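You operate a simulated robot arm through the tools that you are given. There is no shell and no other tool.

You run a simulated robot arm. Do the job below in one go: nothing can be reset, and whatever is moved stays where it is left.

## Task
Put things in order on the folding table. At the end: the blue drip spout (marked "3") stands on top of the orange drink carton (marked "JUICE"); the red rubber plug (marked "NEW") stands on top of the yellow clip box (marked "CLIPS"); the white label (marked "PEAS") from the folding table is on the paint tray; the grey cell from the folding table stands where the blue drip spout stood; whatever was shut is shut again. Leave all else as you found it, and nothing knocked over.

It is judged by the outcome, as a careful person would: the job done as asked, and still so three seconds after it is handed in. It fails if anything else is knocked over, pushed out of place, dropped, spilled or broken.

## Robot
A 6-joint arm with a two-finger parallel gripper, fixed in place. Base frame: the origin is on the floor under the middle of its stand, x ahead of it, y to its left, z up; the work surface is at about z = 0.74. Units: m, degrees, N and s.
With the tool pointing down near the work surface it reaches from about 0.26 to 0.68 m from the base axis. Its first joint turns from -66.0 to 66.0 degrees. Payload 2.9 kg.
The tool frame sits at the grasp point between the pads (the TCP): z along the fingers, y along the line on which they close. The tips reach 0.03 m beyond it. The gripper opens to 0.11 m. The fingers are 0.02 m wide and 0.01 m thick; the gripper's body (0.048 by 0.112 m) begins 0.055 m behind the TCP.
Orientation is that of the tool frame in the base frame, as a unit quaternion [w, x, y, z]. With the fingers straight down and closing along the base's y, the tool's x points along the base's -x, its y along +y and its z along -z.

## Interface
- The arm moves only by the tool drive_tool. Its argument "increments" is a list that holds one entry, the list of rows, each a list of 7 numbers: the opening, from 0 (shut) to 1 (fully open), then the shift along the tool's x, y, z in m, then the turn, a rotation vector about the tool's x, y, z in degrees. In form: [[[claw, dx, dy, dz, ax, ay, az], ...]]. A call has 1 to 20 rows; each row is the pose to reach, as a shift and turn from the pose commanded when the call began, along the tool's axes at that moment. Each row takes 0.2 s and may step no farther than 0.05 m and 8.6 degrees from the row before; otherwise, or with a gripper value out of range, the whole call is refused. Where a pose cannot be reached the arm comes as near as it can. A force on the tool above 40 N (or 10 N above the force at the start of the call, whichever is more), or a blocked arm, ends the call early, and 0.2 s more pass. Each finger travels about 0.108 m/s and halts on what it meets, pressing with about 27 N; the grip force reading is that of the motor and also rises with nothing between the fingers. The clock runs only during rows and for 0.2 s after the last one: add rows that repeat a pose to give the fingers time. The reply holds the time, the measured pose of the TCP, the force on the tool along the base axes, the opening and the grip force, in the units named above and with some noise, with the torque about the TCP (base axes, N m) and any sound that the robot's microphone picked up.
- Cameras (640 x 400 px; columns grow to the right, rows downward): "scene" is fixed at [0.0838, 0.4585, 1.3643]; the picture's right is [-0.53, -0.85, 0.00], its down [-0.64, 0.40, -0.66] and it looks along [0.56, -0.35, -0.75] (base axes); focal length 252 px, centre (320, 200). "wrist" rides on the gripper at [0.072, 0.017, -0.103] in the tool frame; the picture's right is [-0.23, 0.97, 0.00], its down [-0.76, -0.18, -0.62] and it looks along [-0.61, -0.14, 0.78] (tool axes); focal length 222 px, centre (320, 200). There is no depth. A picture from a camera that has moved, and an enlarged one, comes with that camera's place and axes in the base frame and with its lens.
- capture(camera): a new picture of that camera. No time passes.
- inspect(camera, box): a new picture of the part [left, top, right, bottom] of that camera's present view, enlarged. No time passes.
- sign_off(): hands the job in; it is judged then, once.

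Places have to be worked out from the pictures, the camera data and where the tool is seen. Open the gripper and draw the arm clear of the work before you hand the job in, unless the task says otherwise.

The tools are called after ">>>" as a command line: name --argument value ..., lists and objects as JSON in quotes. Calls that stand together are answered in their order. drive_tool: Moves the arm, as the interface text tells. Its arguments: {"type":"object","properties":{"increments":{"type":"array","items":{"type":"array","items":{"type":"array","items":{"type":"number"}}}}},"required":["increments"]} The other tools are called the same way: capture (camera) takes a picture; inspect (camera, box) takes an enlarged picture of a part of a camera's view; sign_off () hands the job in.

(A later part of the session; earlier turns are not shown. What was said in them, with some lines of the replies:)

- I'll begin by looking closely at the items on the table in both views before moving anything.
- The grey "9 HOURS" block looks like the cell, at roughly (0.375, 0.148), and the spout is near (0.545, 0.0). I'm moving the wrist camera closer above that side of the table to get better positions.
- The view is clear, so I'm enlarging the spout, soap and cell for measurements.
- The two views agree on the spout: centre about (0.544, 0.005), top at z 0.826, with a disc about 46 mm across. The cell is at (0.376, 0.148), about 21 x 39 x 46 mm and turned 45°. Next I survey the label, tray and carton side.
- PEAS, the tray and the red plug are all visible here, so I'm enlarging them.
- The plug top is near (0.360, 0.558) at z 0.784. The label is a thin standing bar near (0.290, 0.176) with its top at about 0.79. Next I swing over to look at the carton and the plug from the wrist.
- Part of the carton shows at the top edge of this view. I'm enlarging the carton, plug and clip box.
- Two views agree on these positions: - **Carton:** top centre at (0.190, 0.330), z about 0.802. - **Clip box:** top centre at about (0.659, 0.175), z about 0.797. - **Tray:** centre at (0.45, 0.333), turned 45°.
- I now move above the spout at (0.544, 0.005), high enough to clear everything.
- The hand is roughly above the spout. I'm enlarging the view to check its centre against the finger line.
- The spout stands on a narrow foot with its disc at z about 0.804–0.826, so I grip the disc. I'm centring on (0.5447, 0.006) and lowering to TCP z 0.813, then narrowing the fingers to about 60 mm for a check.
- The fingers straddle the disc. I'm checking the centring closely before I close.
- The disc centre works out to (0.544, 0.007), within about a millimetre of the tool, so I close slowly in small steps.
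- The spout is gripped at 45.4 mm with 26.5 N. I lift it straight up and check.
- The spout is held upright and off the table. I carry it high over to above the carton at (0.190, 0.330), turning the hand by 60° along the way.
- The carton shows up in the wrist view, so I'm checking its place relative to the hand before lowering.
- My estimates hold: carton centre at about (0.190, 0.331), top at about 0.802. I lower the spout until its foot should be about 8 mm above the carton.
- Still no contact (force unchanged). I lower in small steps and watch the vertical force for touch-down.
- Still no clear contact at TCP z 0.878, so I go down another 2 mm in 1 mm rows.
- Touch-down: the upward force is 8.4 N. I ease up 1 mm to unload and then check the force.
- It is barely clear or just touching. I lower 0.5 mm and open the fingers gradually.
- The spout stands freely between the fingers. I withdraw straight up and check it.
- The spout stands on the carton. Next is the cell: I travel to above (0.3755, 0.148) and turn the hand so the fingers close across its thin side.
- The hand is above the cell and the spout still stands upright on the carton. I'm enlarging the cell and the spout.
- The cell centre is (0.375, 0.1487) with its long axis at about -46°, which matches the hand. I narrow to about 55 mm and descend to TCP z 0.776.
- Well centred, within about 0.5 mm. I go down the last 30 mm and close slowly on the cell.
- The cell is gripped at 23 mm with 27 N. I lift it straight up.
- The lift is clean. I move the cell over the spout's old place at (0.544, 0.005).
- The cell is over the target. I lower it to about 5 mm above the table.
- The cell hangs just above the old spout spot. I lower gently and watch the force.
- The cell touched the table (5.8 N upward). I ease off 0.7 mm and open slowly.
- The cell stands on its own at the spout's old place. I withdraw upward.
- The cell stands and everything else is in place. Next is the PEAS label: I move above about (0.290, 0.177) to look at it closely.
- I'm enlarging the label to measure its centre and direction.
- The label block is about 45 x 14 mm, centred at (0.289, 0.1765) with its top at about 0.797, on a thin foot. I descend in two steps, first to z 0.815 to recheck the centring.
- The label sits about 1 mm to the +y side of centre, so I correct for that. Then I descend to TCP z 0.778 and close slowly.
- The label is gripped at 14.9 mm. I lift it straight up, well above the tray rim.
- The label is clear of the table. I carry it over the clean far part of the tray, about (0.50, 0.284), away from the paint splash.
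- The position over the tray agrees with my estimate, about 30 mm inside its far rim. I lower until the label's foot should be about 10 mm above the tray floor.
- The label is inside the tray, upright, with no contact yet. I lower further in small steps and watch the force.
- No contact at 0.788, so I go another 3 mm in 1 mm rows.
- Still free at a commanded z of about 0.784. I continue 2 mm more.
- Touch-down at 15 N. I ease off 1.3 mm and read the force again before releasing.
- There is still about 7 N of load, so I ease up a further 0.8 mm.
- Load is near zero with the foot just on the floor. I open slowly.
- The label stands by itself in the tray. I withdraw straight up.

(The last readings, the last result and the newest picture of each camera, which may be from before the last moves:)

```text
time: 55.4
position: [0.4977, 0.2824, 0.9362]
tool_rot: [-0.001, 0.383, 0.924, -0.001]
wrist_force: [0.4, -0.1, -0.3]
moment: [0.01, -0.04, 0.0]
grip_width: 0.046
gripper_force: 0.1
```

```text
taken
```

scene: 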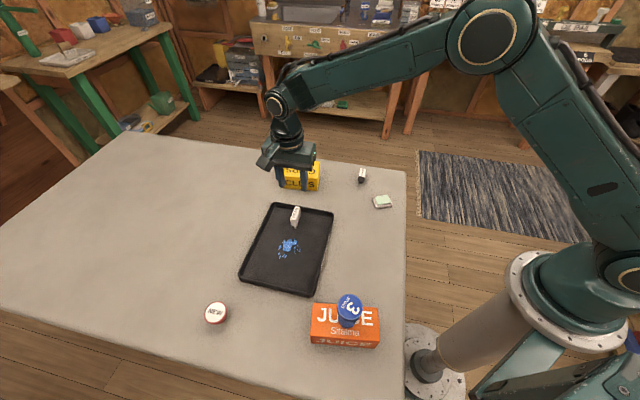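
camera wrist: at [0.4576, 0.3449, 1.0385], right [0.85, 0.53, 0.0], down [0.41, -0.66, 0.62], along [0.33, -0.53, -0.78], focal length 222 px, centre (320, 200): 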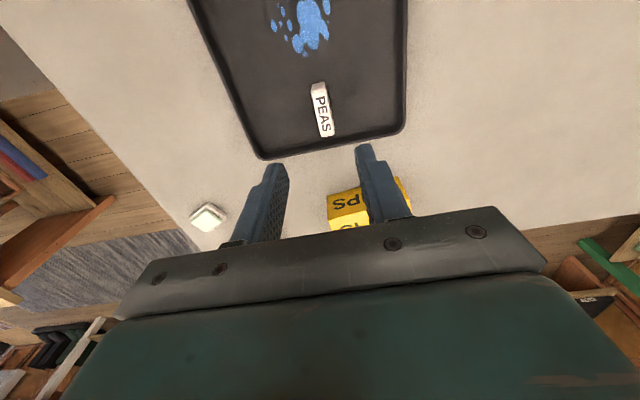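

The label is upright on the tray clear of the paint, and all else is in place. Next is the plug at about (0.3605, 0.5585): I move above it and turn the hand to θ about 57°.

>>> drive_tool --increments '[[[0.7, 0.0225, 0.0074, 0.0, 0, 0, -8], [0.8, 0.045, 0.0148, 0.0, 0, 0, -16], [0.8, 0.0675, 0.0221, 0.0, 0, 0, -24], [0.8, 0.0901, 0.0295, 0.0, 0, 0, -32], [0.8, 0.1126, 0.0369, 0.0, 0, 0, -40], [0.8, 0.1351, 0.0443, 0.0, 0, 0, -48], [0.8, 0.1576, 0.0516, 0.0, 0, 0, -56], [0.8, 0.1801, 0.059, 0.005, 0, 0, -64], [0.8, 0.2026, 0.0664, 0.01, 0, 0, -72], [0.8, 0.2252, 0.0738, 0.015, 0, 0, -80], [0.8, 0.2477, 0.0811, 0.02, 0, 0, -88], [0.8, 0.2702, 0.0885, 0.025, 0, 0, -96], [0.8, 0.2927, 0.0959, 0.03, 0, 0, -102], [0.8, 0.2927, 0.0959, 0.03, 0, 0, -102], [0.8, 0.2927, 0.0959, 0.03, 0, 0, -102]]]'

>>> capture --camera "wrist"

>>> capture --camera "scene"

```text
time: 58.6
position: [0.3592, 0.5592, 0.9059]
tool_rot: [0.001, -0.477, 0.879, 0.0]
wrist_force: [-0.5, -0.4, 0.4]
moment: [0.02, 0.0, 0.0]
grip_width: 0.088
gripper_force: 0.0
```

```text
taken
camera wrist: at [0.3054, 0.5074, 1.0085], right [-0.69, 0.72, 0.0], down [0.56, 0.54, 0.62], along [0.45, 0.43, -0.78], focal length 222 px, centre (320, 200)
```

wrist: 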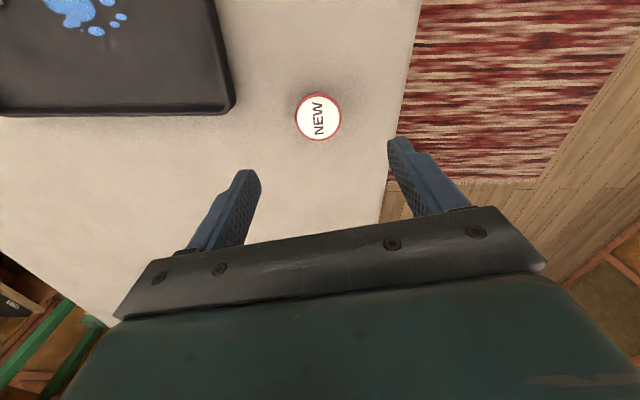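

```text
taken
```

scene: 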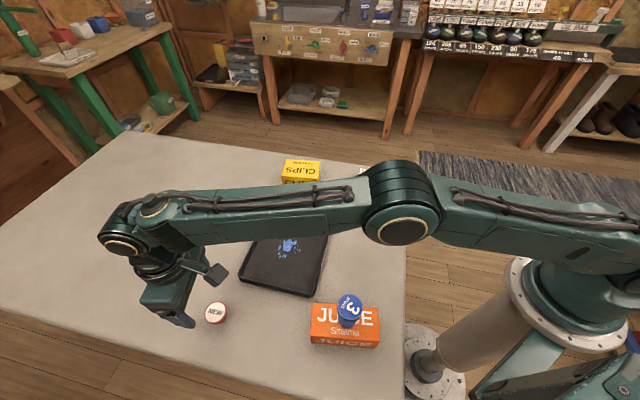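

The arm reaches this place. I'm enlarging the plug for final centring.

>>> inspect --camera "wrist" --box '[270, 70, 370, 160]'

>>> inspect --camera "scene" --box '[120, 250, 260, 350]'

```text
4.44 times, centred on (320, 115) of wrist
camera zoom: at [0.3054, 0.5074, 1.0085], right [-0.69, 0.72, 0.0], down [0.56, 0.54, 0.62], along [0.45, 0.43, -0.78], focal length 987 px, centre (320, 578)
```

zoom: 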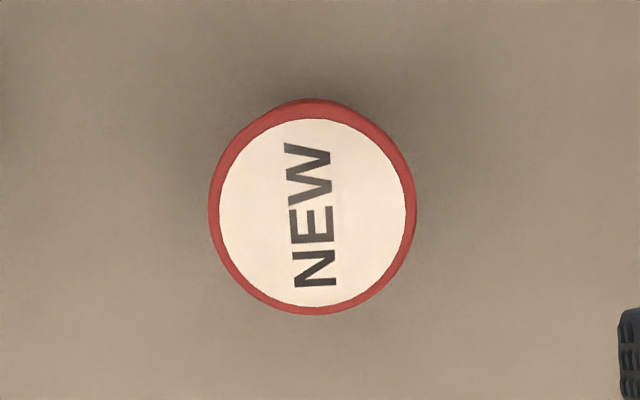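

```text
4.00 times, centred on (190, 300) of scene
camera zoom: at [0.0838, 0.4585, 1.3643], right [-0.53, -0.85, 0.0], down [-0.64, 0.4, -0.66], along [0.56, -0.35, -0.75], focal length 1010 px, centre (840, -200)
```

zoom: 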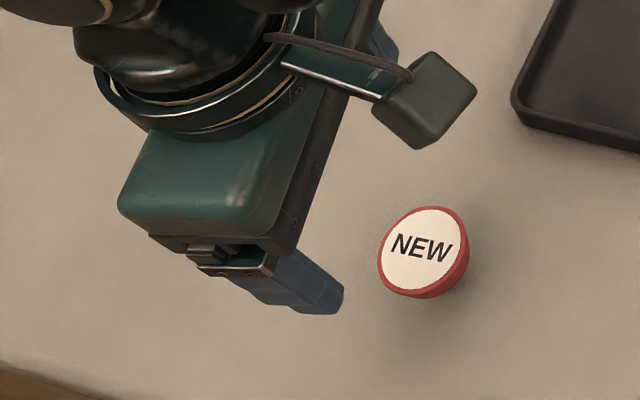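

The plug's centre is about 1.6 mm to the tool's -y side, so I shift by that. I descend part way and recheck.

>>> drive_tool --increments '[[[0.8, 0.0, -0.0015, 0.02, 0, 0, 0], [0.8, 0.0, -0.0015, 0.05, 0, 0, 0], [0.8, 0.0, -0.0015, 0.08, 0, 0, 0], [0.8, 0.0, -0.0015, 0.08, 0, 0, 0]]]'

>>> inspect --camera "wrist" --box '[220, 80, 440, 230]'

>>> capture --camera "scene"

```text
time: 59.6
position: [0.3614, 0.5587, 0.8259]
tool_rot: [0.0, -0.476, 0.879, 0.0]
wrist_force: [1.4, -0.1, 0.4]
moment: [0.0, -0.01, 0.0]
grip_width: 0.0878
gripper_force: 0.0
```

```text
2.67 times, centred on (330, 155) of wrist
camera zoom: at [0.3087, 0.5061, 0.9293], right [-0.69, 0.72, 0.0], down [0.56, 0.54, 0.62], along [0.45, 0.43, -0.78], focal length 592 px, centre (293, 320)
```

zoom: 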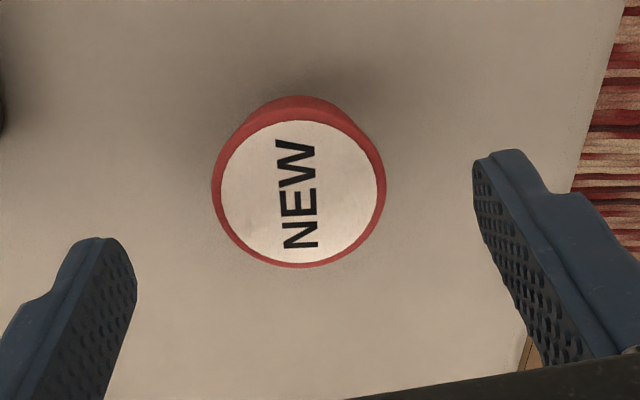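

```text
taken
```

scene: 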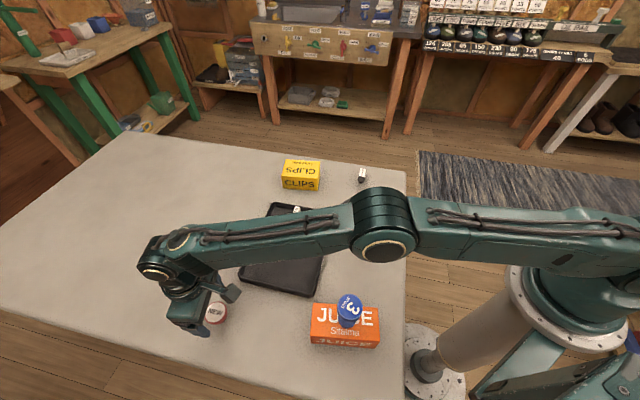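

The plug now looks about 1.2 mm to the other side, so I correct for it. Then I descend to TCP z 0.778 and close slowly.

>>> drive_tool --increments '[[[0.8, 0.0009, 0.0012, 0.02, 0, 0, 0], [0.8, 0.0009, 0.0012, 0.035, 0, 0, 0], [0.8, 0.0009, 0.0012, 0.046, 0, 0, 0], [0.65, 0.0009, 0.0012, 0.046, 0, 0, 0], [0.55, 0.0009, 0.0012, 0.046, 0, 0, 0], [0.5, 0.0009, 0.0012, 0.046, 0, 0, 0]]]'

>>> inspect --camera "wrist" --box '[220, 80, 440, 230]'

>>> inspect --camera "scene" --box '[120, 220, 300, 350]'

```text
time: 61.0
position: [0.3597, 0.5581, 0.7791]
tool_rot: [0.0, -0.477, 0.879, 0.0]
wrist_force: [0.5, 0.2, -1.4]
moment: [0.01, 0.0, 0.03]
grip_width: 0.0553
gripper_force: 0.0
```

```text
2.67 times, centred on (330, 155) of wrist
camera zoom: at [0.3064, 0.5057, 0.8817], right [-0.69, 0.72, 0.0], down [0.56, 0.54, 0.62], along [0.45, 0.43, -0.78], focal length 592 px, centre (293, 320)
```

zoom: 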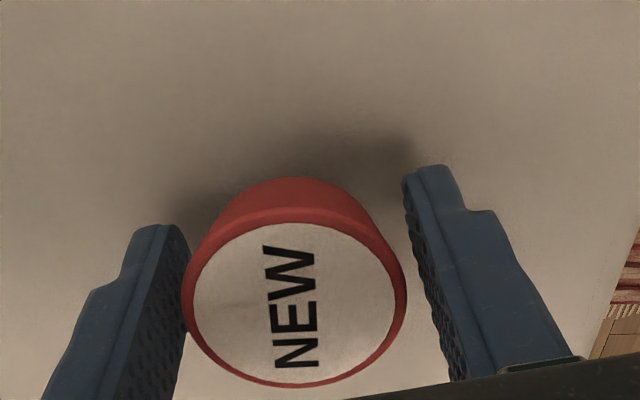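

```text
3.08 times, centred on (210, 285) of scene
camera zoom: at [0.0838, 0.4585, 1.3643], right [-0.53, -0.85, 0.0], down [-0.64, 0.4, -0.66], along [0.56, -0.35, -0.75], focal length 777 px, centre (658, -62)
```

zoom: 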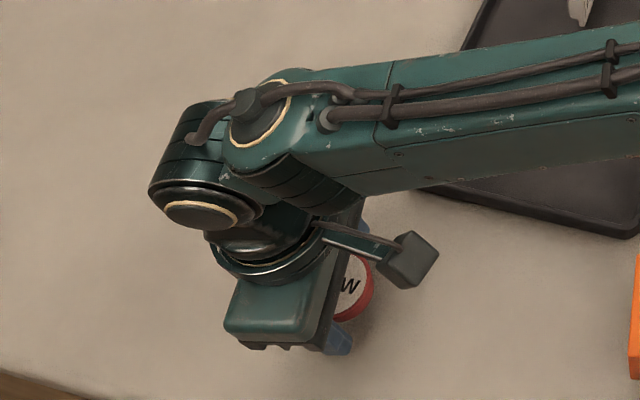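

The plug lies between the fingers and is roughly centred. I close in small steps.

>>> drive_tool --increments '[[[0.48, 0, 0, 0, 0, 0, 0], [0.46, 0, 0, 0, 0, 0, 0], [0.44, 0, 0, 0, 0, 0, 0], [0.42, 0, 0, 0, 0, 0, 0], [0.4, 0, 0, 0, 0, 0, 0], [0.37, 0, 0, 0, 0, 0, 0], [0.33, 0, 0, 0, 0, 0, 0], [0.3, 0, 0, 0, 0, 0, 0], [0.3, 0, 0, 0, 0, 0, 0]]]'

>>> inspect --camera "wrist" --box '[220, 80, 440, 230]'

```text
time: 63.0
position: [0.3602, 0.5574, 0.7789]
tool_rot: [0.0, -0.477, 0.879, -0.001]
wrist_force: [0.3, -0.7, 0.9]
moment: [0.01, 0.0, 0.0]
grip_width: 0.0456
gripper_force: 26.9
```

```text
2.67 times, centred on (330, 155) of wrist
camera zoom: at [0.3064, 0.5057, 0.8818], right [-0.69, 0.72, 0.0], down [0.56, 0.54, 0.62], along [0.45, 0.43, -0.78], focal length 592 px, centre (293, 320)
```

zoom: 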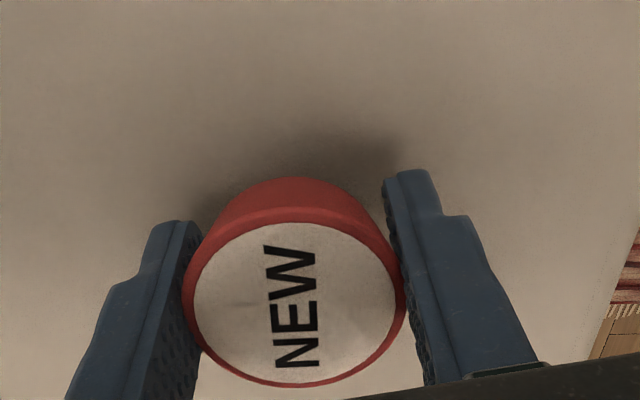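

Gripped at 45.6 mm with 27 N. I lift a little first to check that the tapered plug doesn't slip.

>>> drive_tool --increments '[[[0.3, 0, 0, -0.01, 0, 0, 0], [0.3, 0, 0, -0.03, 0, 0, 0], [0.3, 0, 0, -0.05, 0, 0, 0], [0.3, 0, 0, -0.05, 0, 0, 0]]]'

>>> inspect --camera "wrist" --box '[220, 80, 440, 230]'

>>> inspect --camera "scene" --box '[120, 220, 300, 350]'

```text
time: 64.0
position: [0.3588, 0.5575, 0.8285]
tool_rot: [-0.001, -0.477, 0.879, 0.0]
wrist_force: [-0.4, 0.3, -0.1]
moment: [0.01, 0.03, 0.04]
grip_width: 0.0457
gripper_force: 26.9
```

```text
2.67 times, centred on (330, 155) of wrist
camera zoom: at [0.3058, 0.5058, 0.9321], right [-0.69, 0.72, 0.0], down [0.56, 0.54, 0.62], along [0.45, 0.43, -0.78], focal length 592 px, centre (293, 320)
```

zoom: 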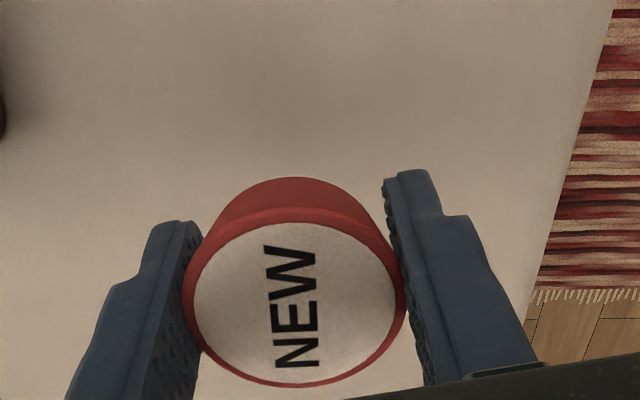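

```text
3.08 times, centred on (210, 285) of scene
camera zoom: at [0.0838, 0.4585, 1.3643], right [-0.53, -0.85, 0.0], down [-0.64, 0.4, -0.66], along [0.56, -0.35, -0.75], focal length 777 px, centre (658, -62)
```

zoom: 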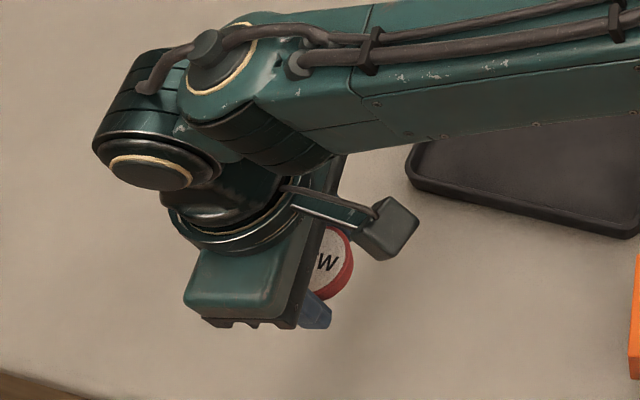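

No slip. I raise the plug further and carry it over to above the clip box at about (0.650, 0.173), turning the hand back by 42°.

>>> drive_tool --increments '[[[0.3, 0, 0, -0.045, 0, 0, 0], [0.3, 0, 0, -0.09, 0, 0, 0], [0.3, 0.0137, -0.0377, -0.09, 0, 0, 3.5], [0.3, 0.0275, -0.0754, -0.09, 0, 0, 7], [0.3, 0.0412, -0.1131, -0.09, 0, 0, 10.5], [0.3, 0.0549, -0.1508, -0.09, 0, 0, 14], [0.3, 0.0687, -0.1885, -0.09, 0, 0, 17.5], [0.3, 0.0824, -0.2262, -0.09, 0, 0, 21], [0.3, 0.0961, -0.2639, -0.09, 0, 0, 24.5], [0.3, 0.1099, -0.3016, -0.09, 0, 0, 28], [0.3, 0.1236, -0.3393, -0.09, 0, 0, 31.5], [0.3, 0.1373, -0.377, -0.09, 0, 0, 35], [0.3, 0.1511, -0.4147, -0.09, 0, 0, 38.5], [0.3, 0.1648, -0.4524, -0.09, 0, 0, 42], [0.3, 0.1648, -0.4524, -0.09, 0, 0, 42], [0.3, 0.1648, -0.4524, -0.09, 0, 0, 42]]]'

>>> capture --camera "wrist"

>>> capture --camera "scene"

```text
time: 67.4
position: [0.6496, 0.1736, 0.9209]
tool_rot: [0.0, -0.13, 0.992, 0.0]
wrist_force: [-0.1, -0.1, -0.2]
moment: [-0.04, -0.03, -0.04]
grip_width: 0.0455
gripper_force: 27.0
```

```text
taken
camera wrist: at [0.5757, 0.1712, 1.0228], right [-0.03, 1.0, 0.0], down [0.78, 0.03, 0.62], along [0.62, 0.02, -0.78], focal length 222 px, centre (320, 200)
```

wrist: 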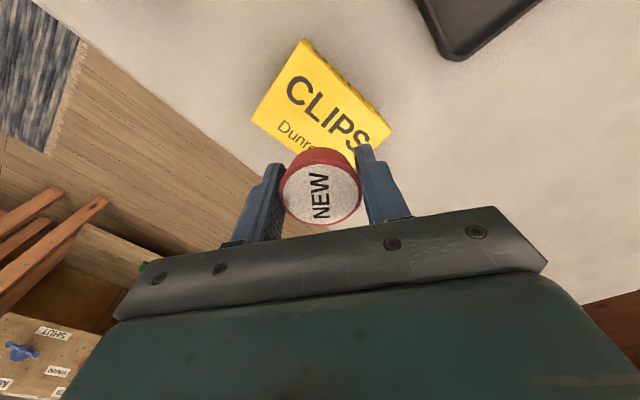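

```text
taken
```

scene: 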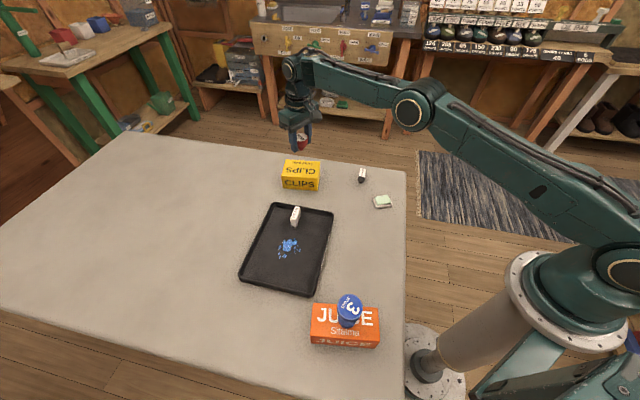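

The hand is over the clip box and the box corners match my estimate. I lower the plug to about 10 mm above the box top.

>>> drive_tool --increments '[[[0.3, 0, 0, 0.025, 0, 0, 0], [0.3, 0, 0, 0.05, 0, 0, 0], [0.3, 0, 0, 0.068, 0, 0, 0], [0.3, 0, 0, 0.073, 0, 0, 0], [0.3, 0, 0, 0.073, 0, 0, 0]]]'

>>> inspect --camera "wrist" --box '[200, 40, 440, 240]'

>>> inspect --camera "scene" --box '[260, 110, 350, 200]'

```text
time: 68.6
position: [0.6491, 0.1723, 0.8445]
tool_rot: [0.0, -0.13, 0.991, 0.001]
wrist_force: [-0.1, 0.7, 0.1]
moment: [-0.01, 0.01, 0.0]
grip_width: 0.0456
gripper_force: 27.0
```

```text
2.00 times, centred on (320, 140) of wrist
camera zoom: at [0.5748, 0.1706, 0.9481], right [-0.03, 1.0, 0.0], down [0.78, 0.03, 0.62], along [0.62, 0.02, -0.78], focal length 444 px, centre (320, 320)
```

zoom: 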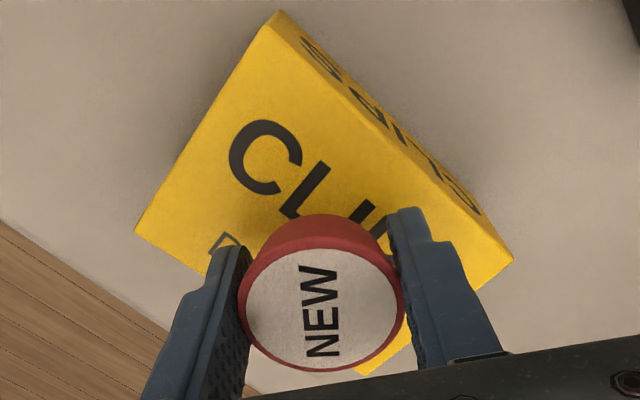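

```text
4.44 times, centred on (305, 155) of scene
camera zoom: at [0.0838, 0.4585, 1.3643], right [-0.53, -0.85, 0.0], down [-0.64, 0.4, -0.66], along [0.56, -0.35, -0.75], focal length 1122 px, centre (387, 400)
```

zoom: 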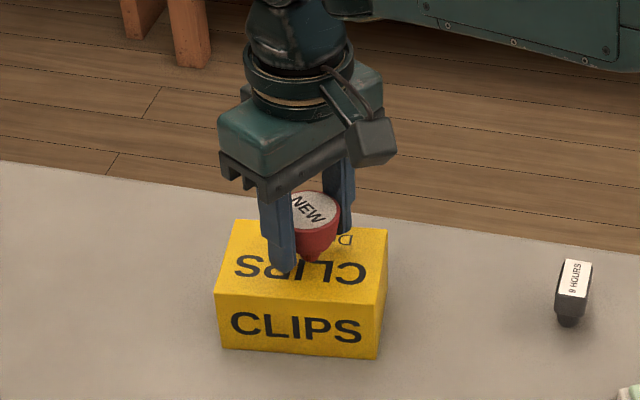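

The plug is well over the box with no contact yet. I lower in small steps and watch the force.

>>> drive_tool --increments '[[[0.3, 0, 0, 0.002, 0, 0, 0], [0.3, 0, 0, 0.004, 0, 0, 0], [0.3, 0, 0, 0.006, 0, 0, 0], [0.3, 0, 0, 0.006, 0, 0, 0]]]'

```text
time: 69.6
position: [0.6499, 0.1735, 0.8406]
tool_rot: [0.0, -0.131, 0.991, 0.0]
wrist_force: [0.6, -0.2, 0.1]
moment: [0.02, 0.03, -0.03]
grip_width: 0.0459
gripper_force: 27.2
```

No contact yet at 0.840, so I go 2 mm further.

>>> drive_tool --increments '[[[0.3, 0, 0, 0.001, 0, 0, 0], [0.3, 0, 0, 0.002, 0, 0, 0], [0.3, 0, 0, 0.002, 0, 0, 0]]]'

```text
time: 70.4
position: [0.6493, 0.1736, 0.8387]
tool_rot: [0.0, -0.13, 0.991, 0.0]
wrist_force: [-0.5, -0.3, 2.0]
moment: [-0.02, 0.0, 0.0]
grip_width: 0.0456
gripper_force: 27.2
```

The force is starting to rise (2 N), so I take one more millimetre to confirm contact.

>>> drive_tool --increments '[[[0.3, 0, 0, 0.0006, 0, 0, 0], [0.3, 0, 0, 0.001, 0, 0, 0], [0.3, 0, 0, 0.001, 0, 0, 0]]]'

>>> inspect --camera "scene" --box '[260, 110, 350, 200]'

```text
time: 71.2
position: [0.6503, 0.1751, 0.8377]
tool_rot: [0.0, -0.13, 0.992, 0.001]
wrist_force: [-4.6, -3.4, 14.8]
moment: [-0.08, 0.17, -0.02]
grip_width: 0.0455
gripper_force: 26.5
```

```text
4.44 times, centred on (305, 155) of scene
camera zoom: at [0.0834, 0.4583, 1.3643], right [-0.53, -0.85, 0.0], down [-0.64, 0.4, -0.66], along [0.56, -0.35, -0.75], focal length 1122 px, centre (387, 400)
```

zoom: 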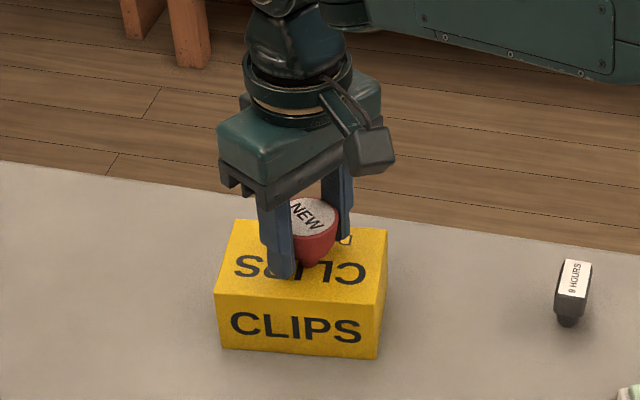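

Contact confirmed at 15 N. I ease off 1.2 mm and read the force.

>>> drive_tool --increments '[[[0.3, 0, 0, -0.0006, 0, 0, 0], [0.3, 0, 0, -0.0012, 0, 0, 0], [0.3, 0, 0, -0.0012, 0, 0, 0]]]'

```text
time: 72.0
position: [0.6488, 0.1743, 0.8389]
tool_rot: [0.001, -0.131, 0.991, 0.0]
wrist_force: [5.2, 1.7, 5.5]
moment: [0.09, -0.22, -0.03]
grip_width: 0.0457
gripper_force: 26.5
```

A few newtons remain, partly sideways, so I ease up another 0.8 mm.

>>> drive_tool --increments '[[[0.3, 0, 0, -0.0008, 0, 0, 0], [0.3, 0, 0, -0.0008, 0, 0, 0]]]'

>>> inspect --camera "scene" --box '[260, 110, 350, 200]'

>>> inspect --camera "wrist" --box '[200, 40, 440, 240]'

```text
time: 72.6
position: [0.649, 0.1739, 0.8384]
tool_rot: [-0.001, -0.13, 0.992, 0.0]
wrist_force: [1.4, 2.6, 3.7]
moment: [0.1, -0.03, 0.04]
grip_width: 0.0458
gripper_force: 26.9
```

```text
4.44 times, centred on (305, 155) of scene
camera zoom: at [0.0837, 0.4585, 1.3643], right [-0.53, -0.85, 0.0], down [-0.64, 0.4, -0.66], along [0.56, -0.35, -0.75], focal length 1122 px, centre (387, 400)
```

zoom: 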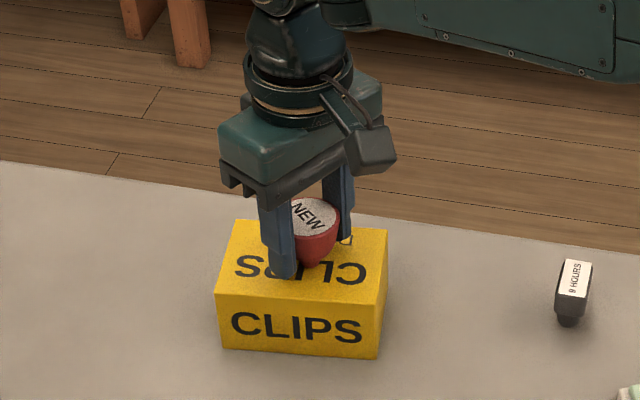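

```text
2.00 times, centred on (320, 140) of wrist
camera zoom: at [0.5753, 0.1709, 0.9417], right [-0.03, 1.0, 0.0], down [0.78, 0.03, 0.62], along [0.62, 0.02, -0.78], focal length 444 px, centre (320, 320)
```

zoom: 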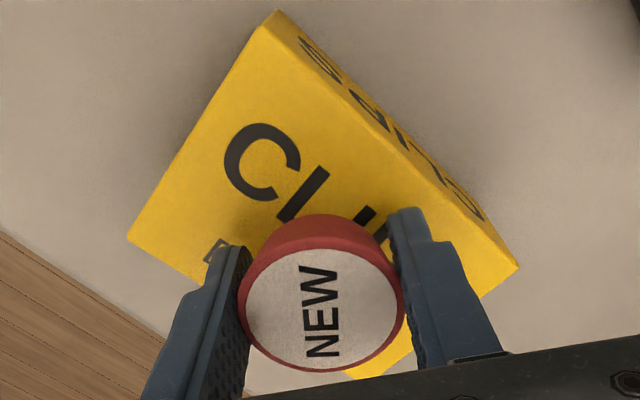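

The load is about 4 N now. I ease 0.4 mm more and open slowly.

>>> drive_tool --increments '[[[0.3, 0, 0, -0.0004, 0, 0, 0], [0.36, 0, 0, -0.0004, 0, 0, 0], [0.39, 0, 0, -0.0004, 0, 0, 0], [0.41, 0, 0, -0.0004, 0, 0, 0], [0.42, 0, 0, -0.0004, 0, 0, 0], [0.44, 0, 0, -0.0004, 0, 0, 0], [0.47, 0, 0, -0.0004, 0, 0, 0], [0.52, 0, 0, -0.0004, 0, 0, 0], [0.6, 0, 0, -0.0004, 0, 0, 0], [0.7, 0, 0, -0.0004, 0, 0, 0], [0.7, 0, 0, -0.0004, 0, 0, 0]]]'

>>> inspect --camera "scene" --box '[260, 110, 350, 200]'

>>> inspect --camera "wrist" --box '[200, 40, 440, 240]'

```text
time: 75.0
position: [0.6497, 0.1733, 0.839]
tool_rot: [0.001, -0.13, 0.991, 0.001]
wrist_force: [0.3, -0.2, 0.4]
moment: [0.02, 0.02, 0.0]
grip_width: 0.0769
gripper_force: 0.1
```

```text
4.44 times, centred on (305, 155) of scene
camera zoom: at [0.0838, 0.4585, 1.3643], right [-0.53, -0.85, 0.0], down [-0.64, 0.4, -0.66], along [0.56, -0.35, -0.75], focal length 1122 px, centre (387, 400)
```

zoom: 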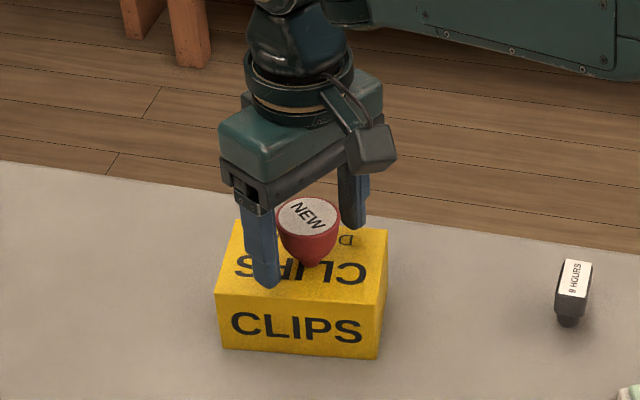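

```text
2.00 times, centred on (320, 140) of wrist
camera zoom: at [0.5754, 0.1705, 0.9426], right [-0.03, 1.0, 0.0], down [0.78, 0.03, 0.62], along [0.62, 0.02, -0.78], focal length 444 px, centre (320, 320)
```

zoom: 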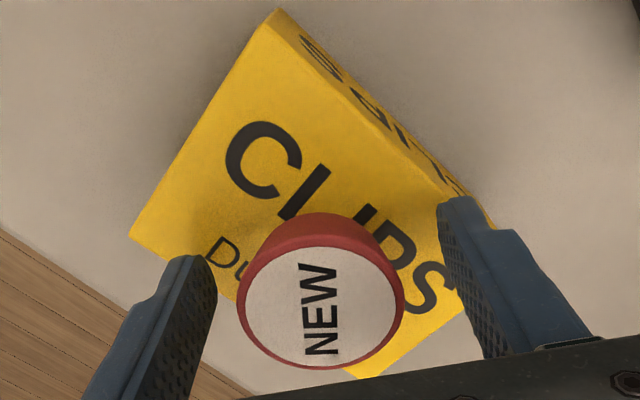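

The plug stands on the clip box with the fingers clear. I withdraw straight up.

>>> drive_tool --increments '[[[0.75, 0, 0, -0.01, 0, 0, 0], [0.75, 0, 0, -0.04, 0, 0, 0], [0.75, 0, 0, -0.08, 0, 0, 0], [0.75, 0, 0, -0.12, 0, 0, 0], [0.75, 0, 0, -0.12, 0, 0, 0]]]'

>>> capture --camera "scene"

>>> inspect --camera "scene" --box '[260, 110, 410, 220]'

```text
time: 76.2
position: [0.6493, 0.1734, 0.9606]
tool_rot: [0.0, -0.13, 0.991, 0.0]
wrist_force: [0.0, -0.9, 0.1]
moment: [-0.03, -0.01, -0.02]
grip_width: 0.0824
gripper_force: 0.0
```

```text
taken
```

scene: 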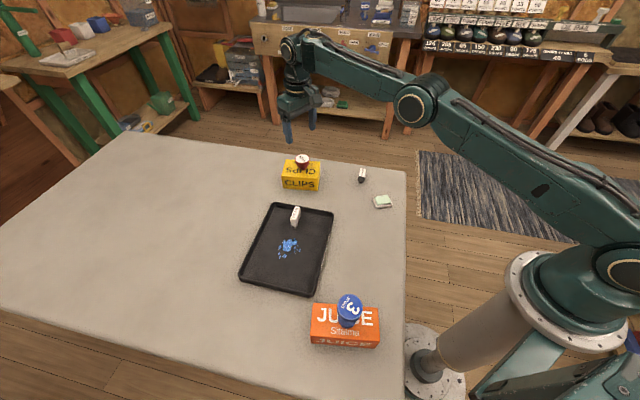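

```text
3.64 times, centred on (335, 165) of scene
camera zoom: at [0.0838, 0.4585, 1.3643], right [-0.53, -0.85, 0.0], down [-0.64, 0.4, -0.66], along [0.56, -0.35, -0.75], focal length 918 px, centre (266, 327)
```

zoom: 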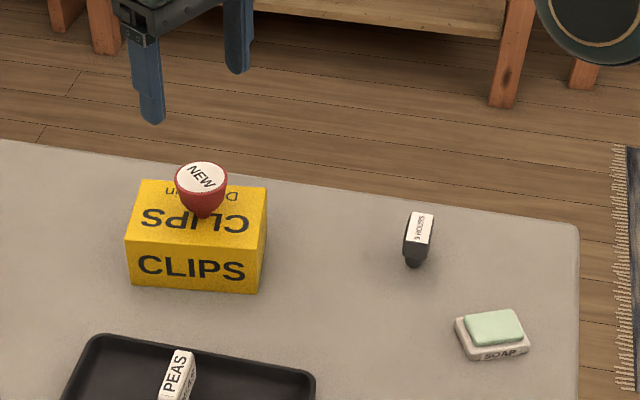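

All four items are in place. I open the gripper fully, raise the arm and draw it back to about its starting position, clear of the work.

>>> drive_tool --increments '[[[1, 0, 0, -0.045, 0, 0, 0], [1, 0, 0, -0.09, 0, 0, 0], [1, 0.0404, 0.0155, -0.105, 0, 0, 2.5], [1, 0.0807, 0.031, -0.105, 0, 0, 5], [1, 0.1211, 0.0465, -0.105, 0, 0, 7.5], [1, 0.1615, 0.0619, -0.105, 0, 0, 10], [1, 0.2018, 0.0774, -0.105, 0, 0, 12.5], [1, 0.2422, 0.0929, -0.105, 0, 0, 15], [1, 0.2422, 0.0929, -0.105, 0, 0, 15], [1, 0.2422, 0.0929, -0.105, 0, 0, 15], [1, 0.2422, 0.0929, -0.105, 0, 0, 15]]]'

>>> capture --camera "scene"

>>> inspect --camera "scene" --box '[230, 140, 410, 300]'

>>> inspect --camera "scene" --box '[290, 260, 400, 360]'

>>> capture --camera "wrist"

```text
time: 78.6
position: [0.3921, 0.1994, 1.0664]
tool_rot: [0.0, 0.0, 1.0, 0.001]
wrist_force: [-0.5, 0.3, 0.2]
moment: [0.06, -0.01, -0.02]
grip_width: 0.1099
gripper_force: 0.1
out of reach, approached as far as the arm can: row 1, 2
```

```text
taken
```

scene: 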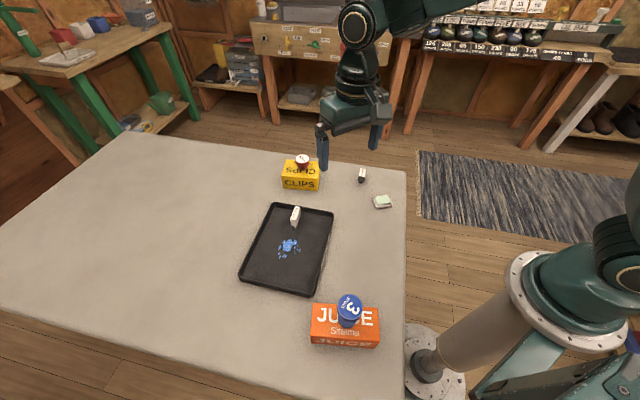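

```text
2.50 times, centred on (320, 220) of scene
camera zoom: at [0.0838, 0.4585, 1.3643], right [-0.53, -0.85, 0.0], down [-0.64, 0.4, -0.66], along [0.56, -0.35, -0.75], focal length 631 px, centre (320, 150)
```

zoom: 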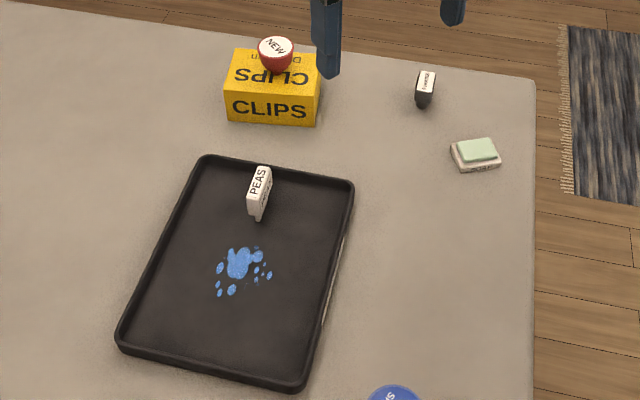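

```text
4.00 times, centred on (345, 310) of scene
camera zoom: at [0.0838, 0.4585, 1.3643], right [-0.53, -0.85, 0.0], down [-0.64, 0.4, -0.66], along [0.56, -0.35, -0.75], focal length 1010 px, centre (220, -240)
```

zoom: 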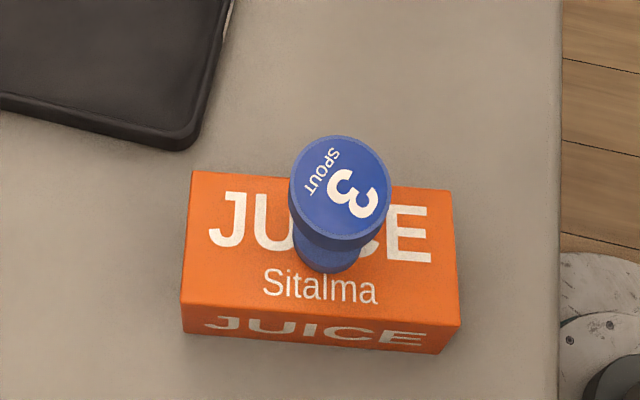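

```text
taken
camera wrist: at [0.32, 0.2168, 1.1691], right [0.23, 0.97, 0.0], down [0.76, -0.18, 0.62], along [0.61, -0.14, -0.78], focal length 222 px, centre (320, 200)
```

wrist: 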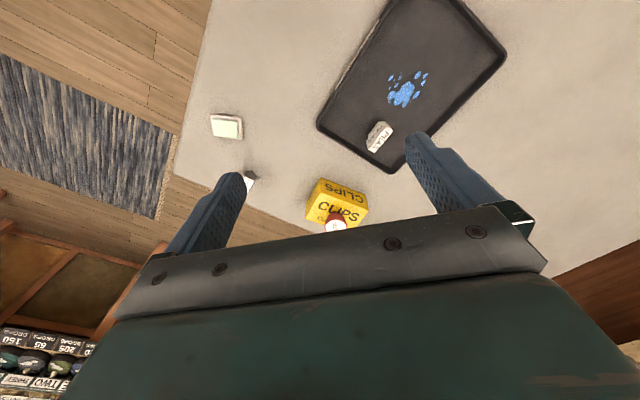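

The closing pictures show everything as asked:
- The spout stands on the carton.
- The plug stands on the clip box.
- The PEAS label stands on the tray, clear of the paint.
- The cell stands where the spout was.

The soap, tray and boxes have not moved, nothing was opened, and the arm is clear with the gripper open. I hand the job in.

>>> sign_off

```text
The job is handed in.
```

The job is handed in, and everything was in place in the last pictures:

- **Blue drip spout ("3"):** stands upright on top of the orange juice carton, near its middle.
- **Red rubber plug ("NEW"):** stands on top of the yellow clip box, about 1 cm from its centre.
- **White label ("PEAS"):** stands on the paint tray, clear of the blue paint.
- **Grey cell:** stands where the spout stood, within a few millimetres by my measurements.

Nothing was opened, so there was nothing to shut again. The soap, tray, carton and clip box are where they were, and nothing was knocked over. The arm is back near its starting position with the gripper open. I haven't been told how the job was judged.
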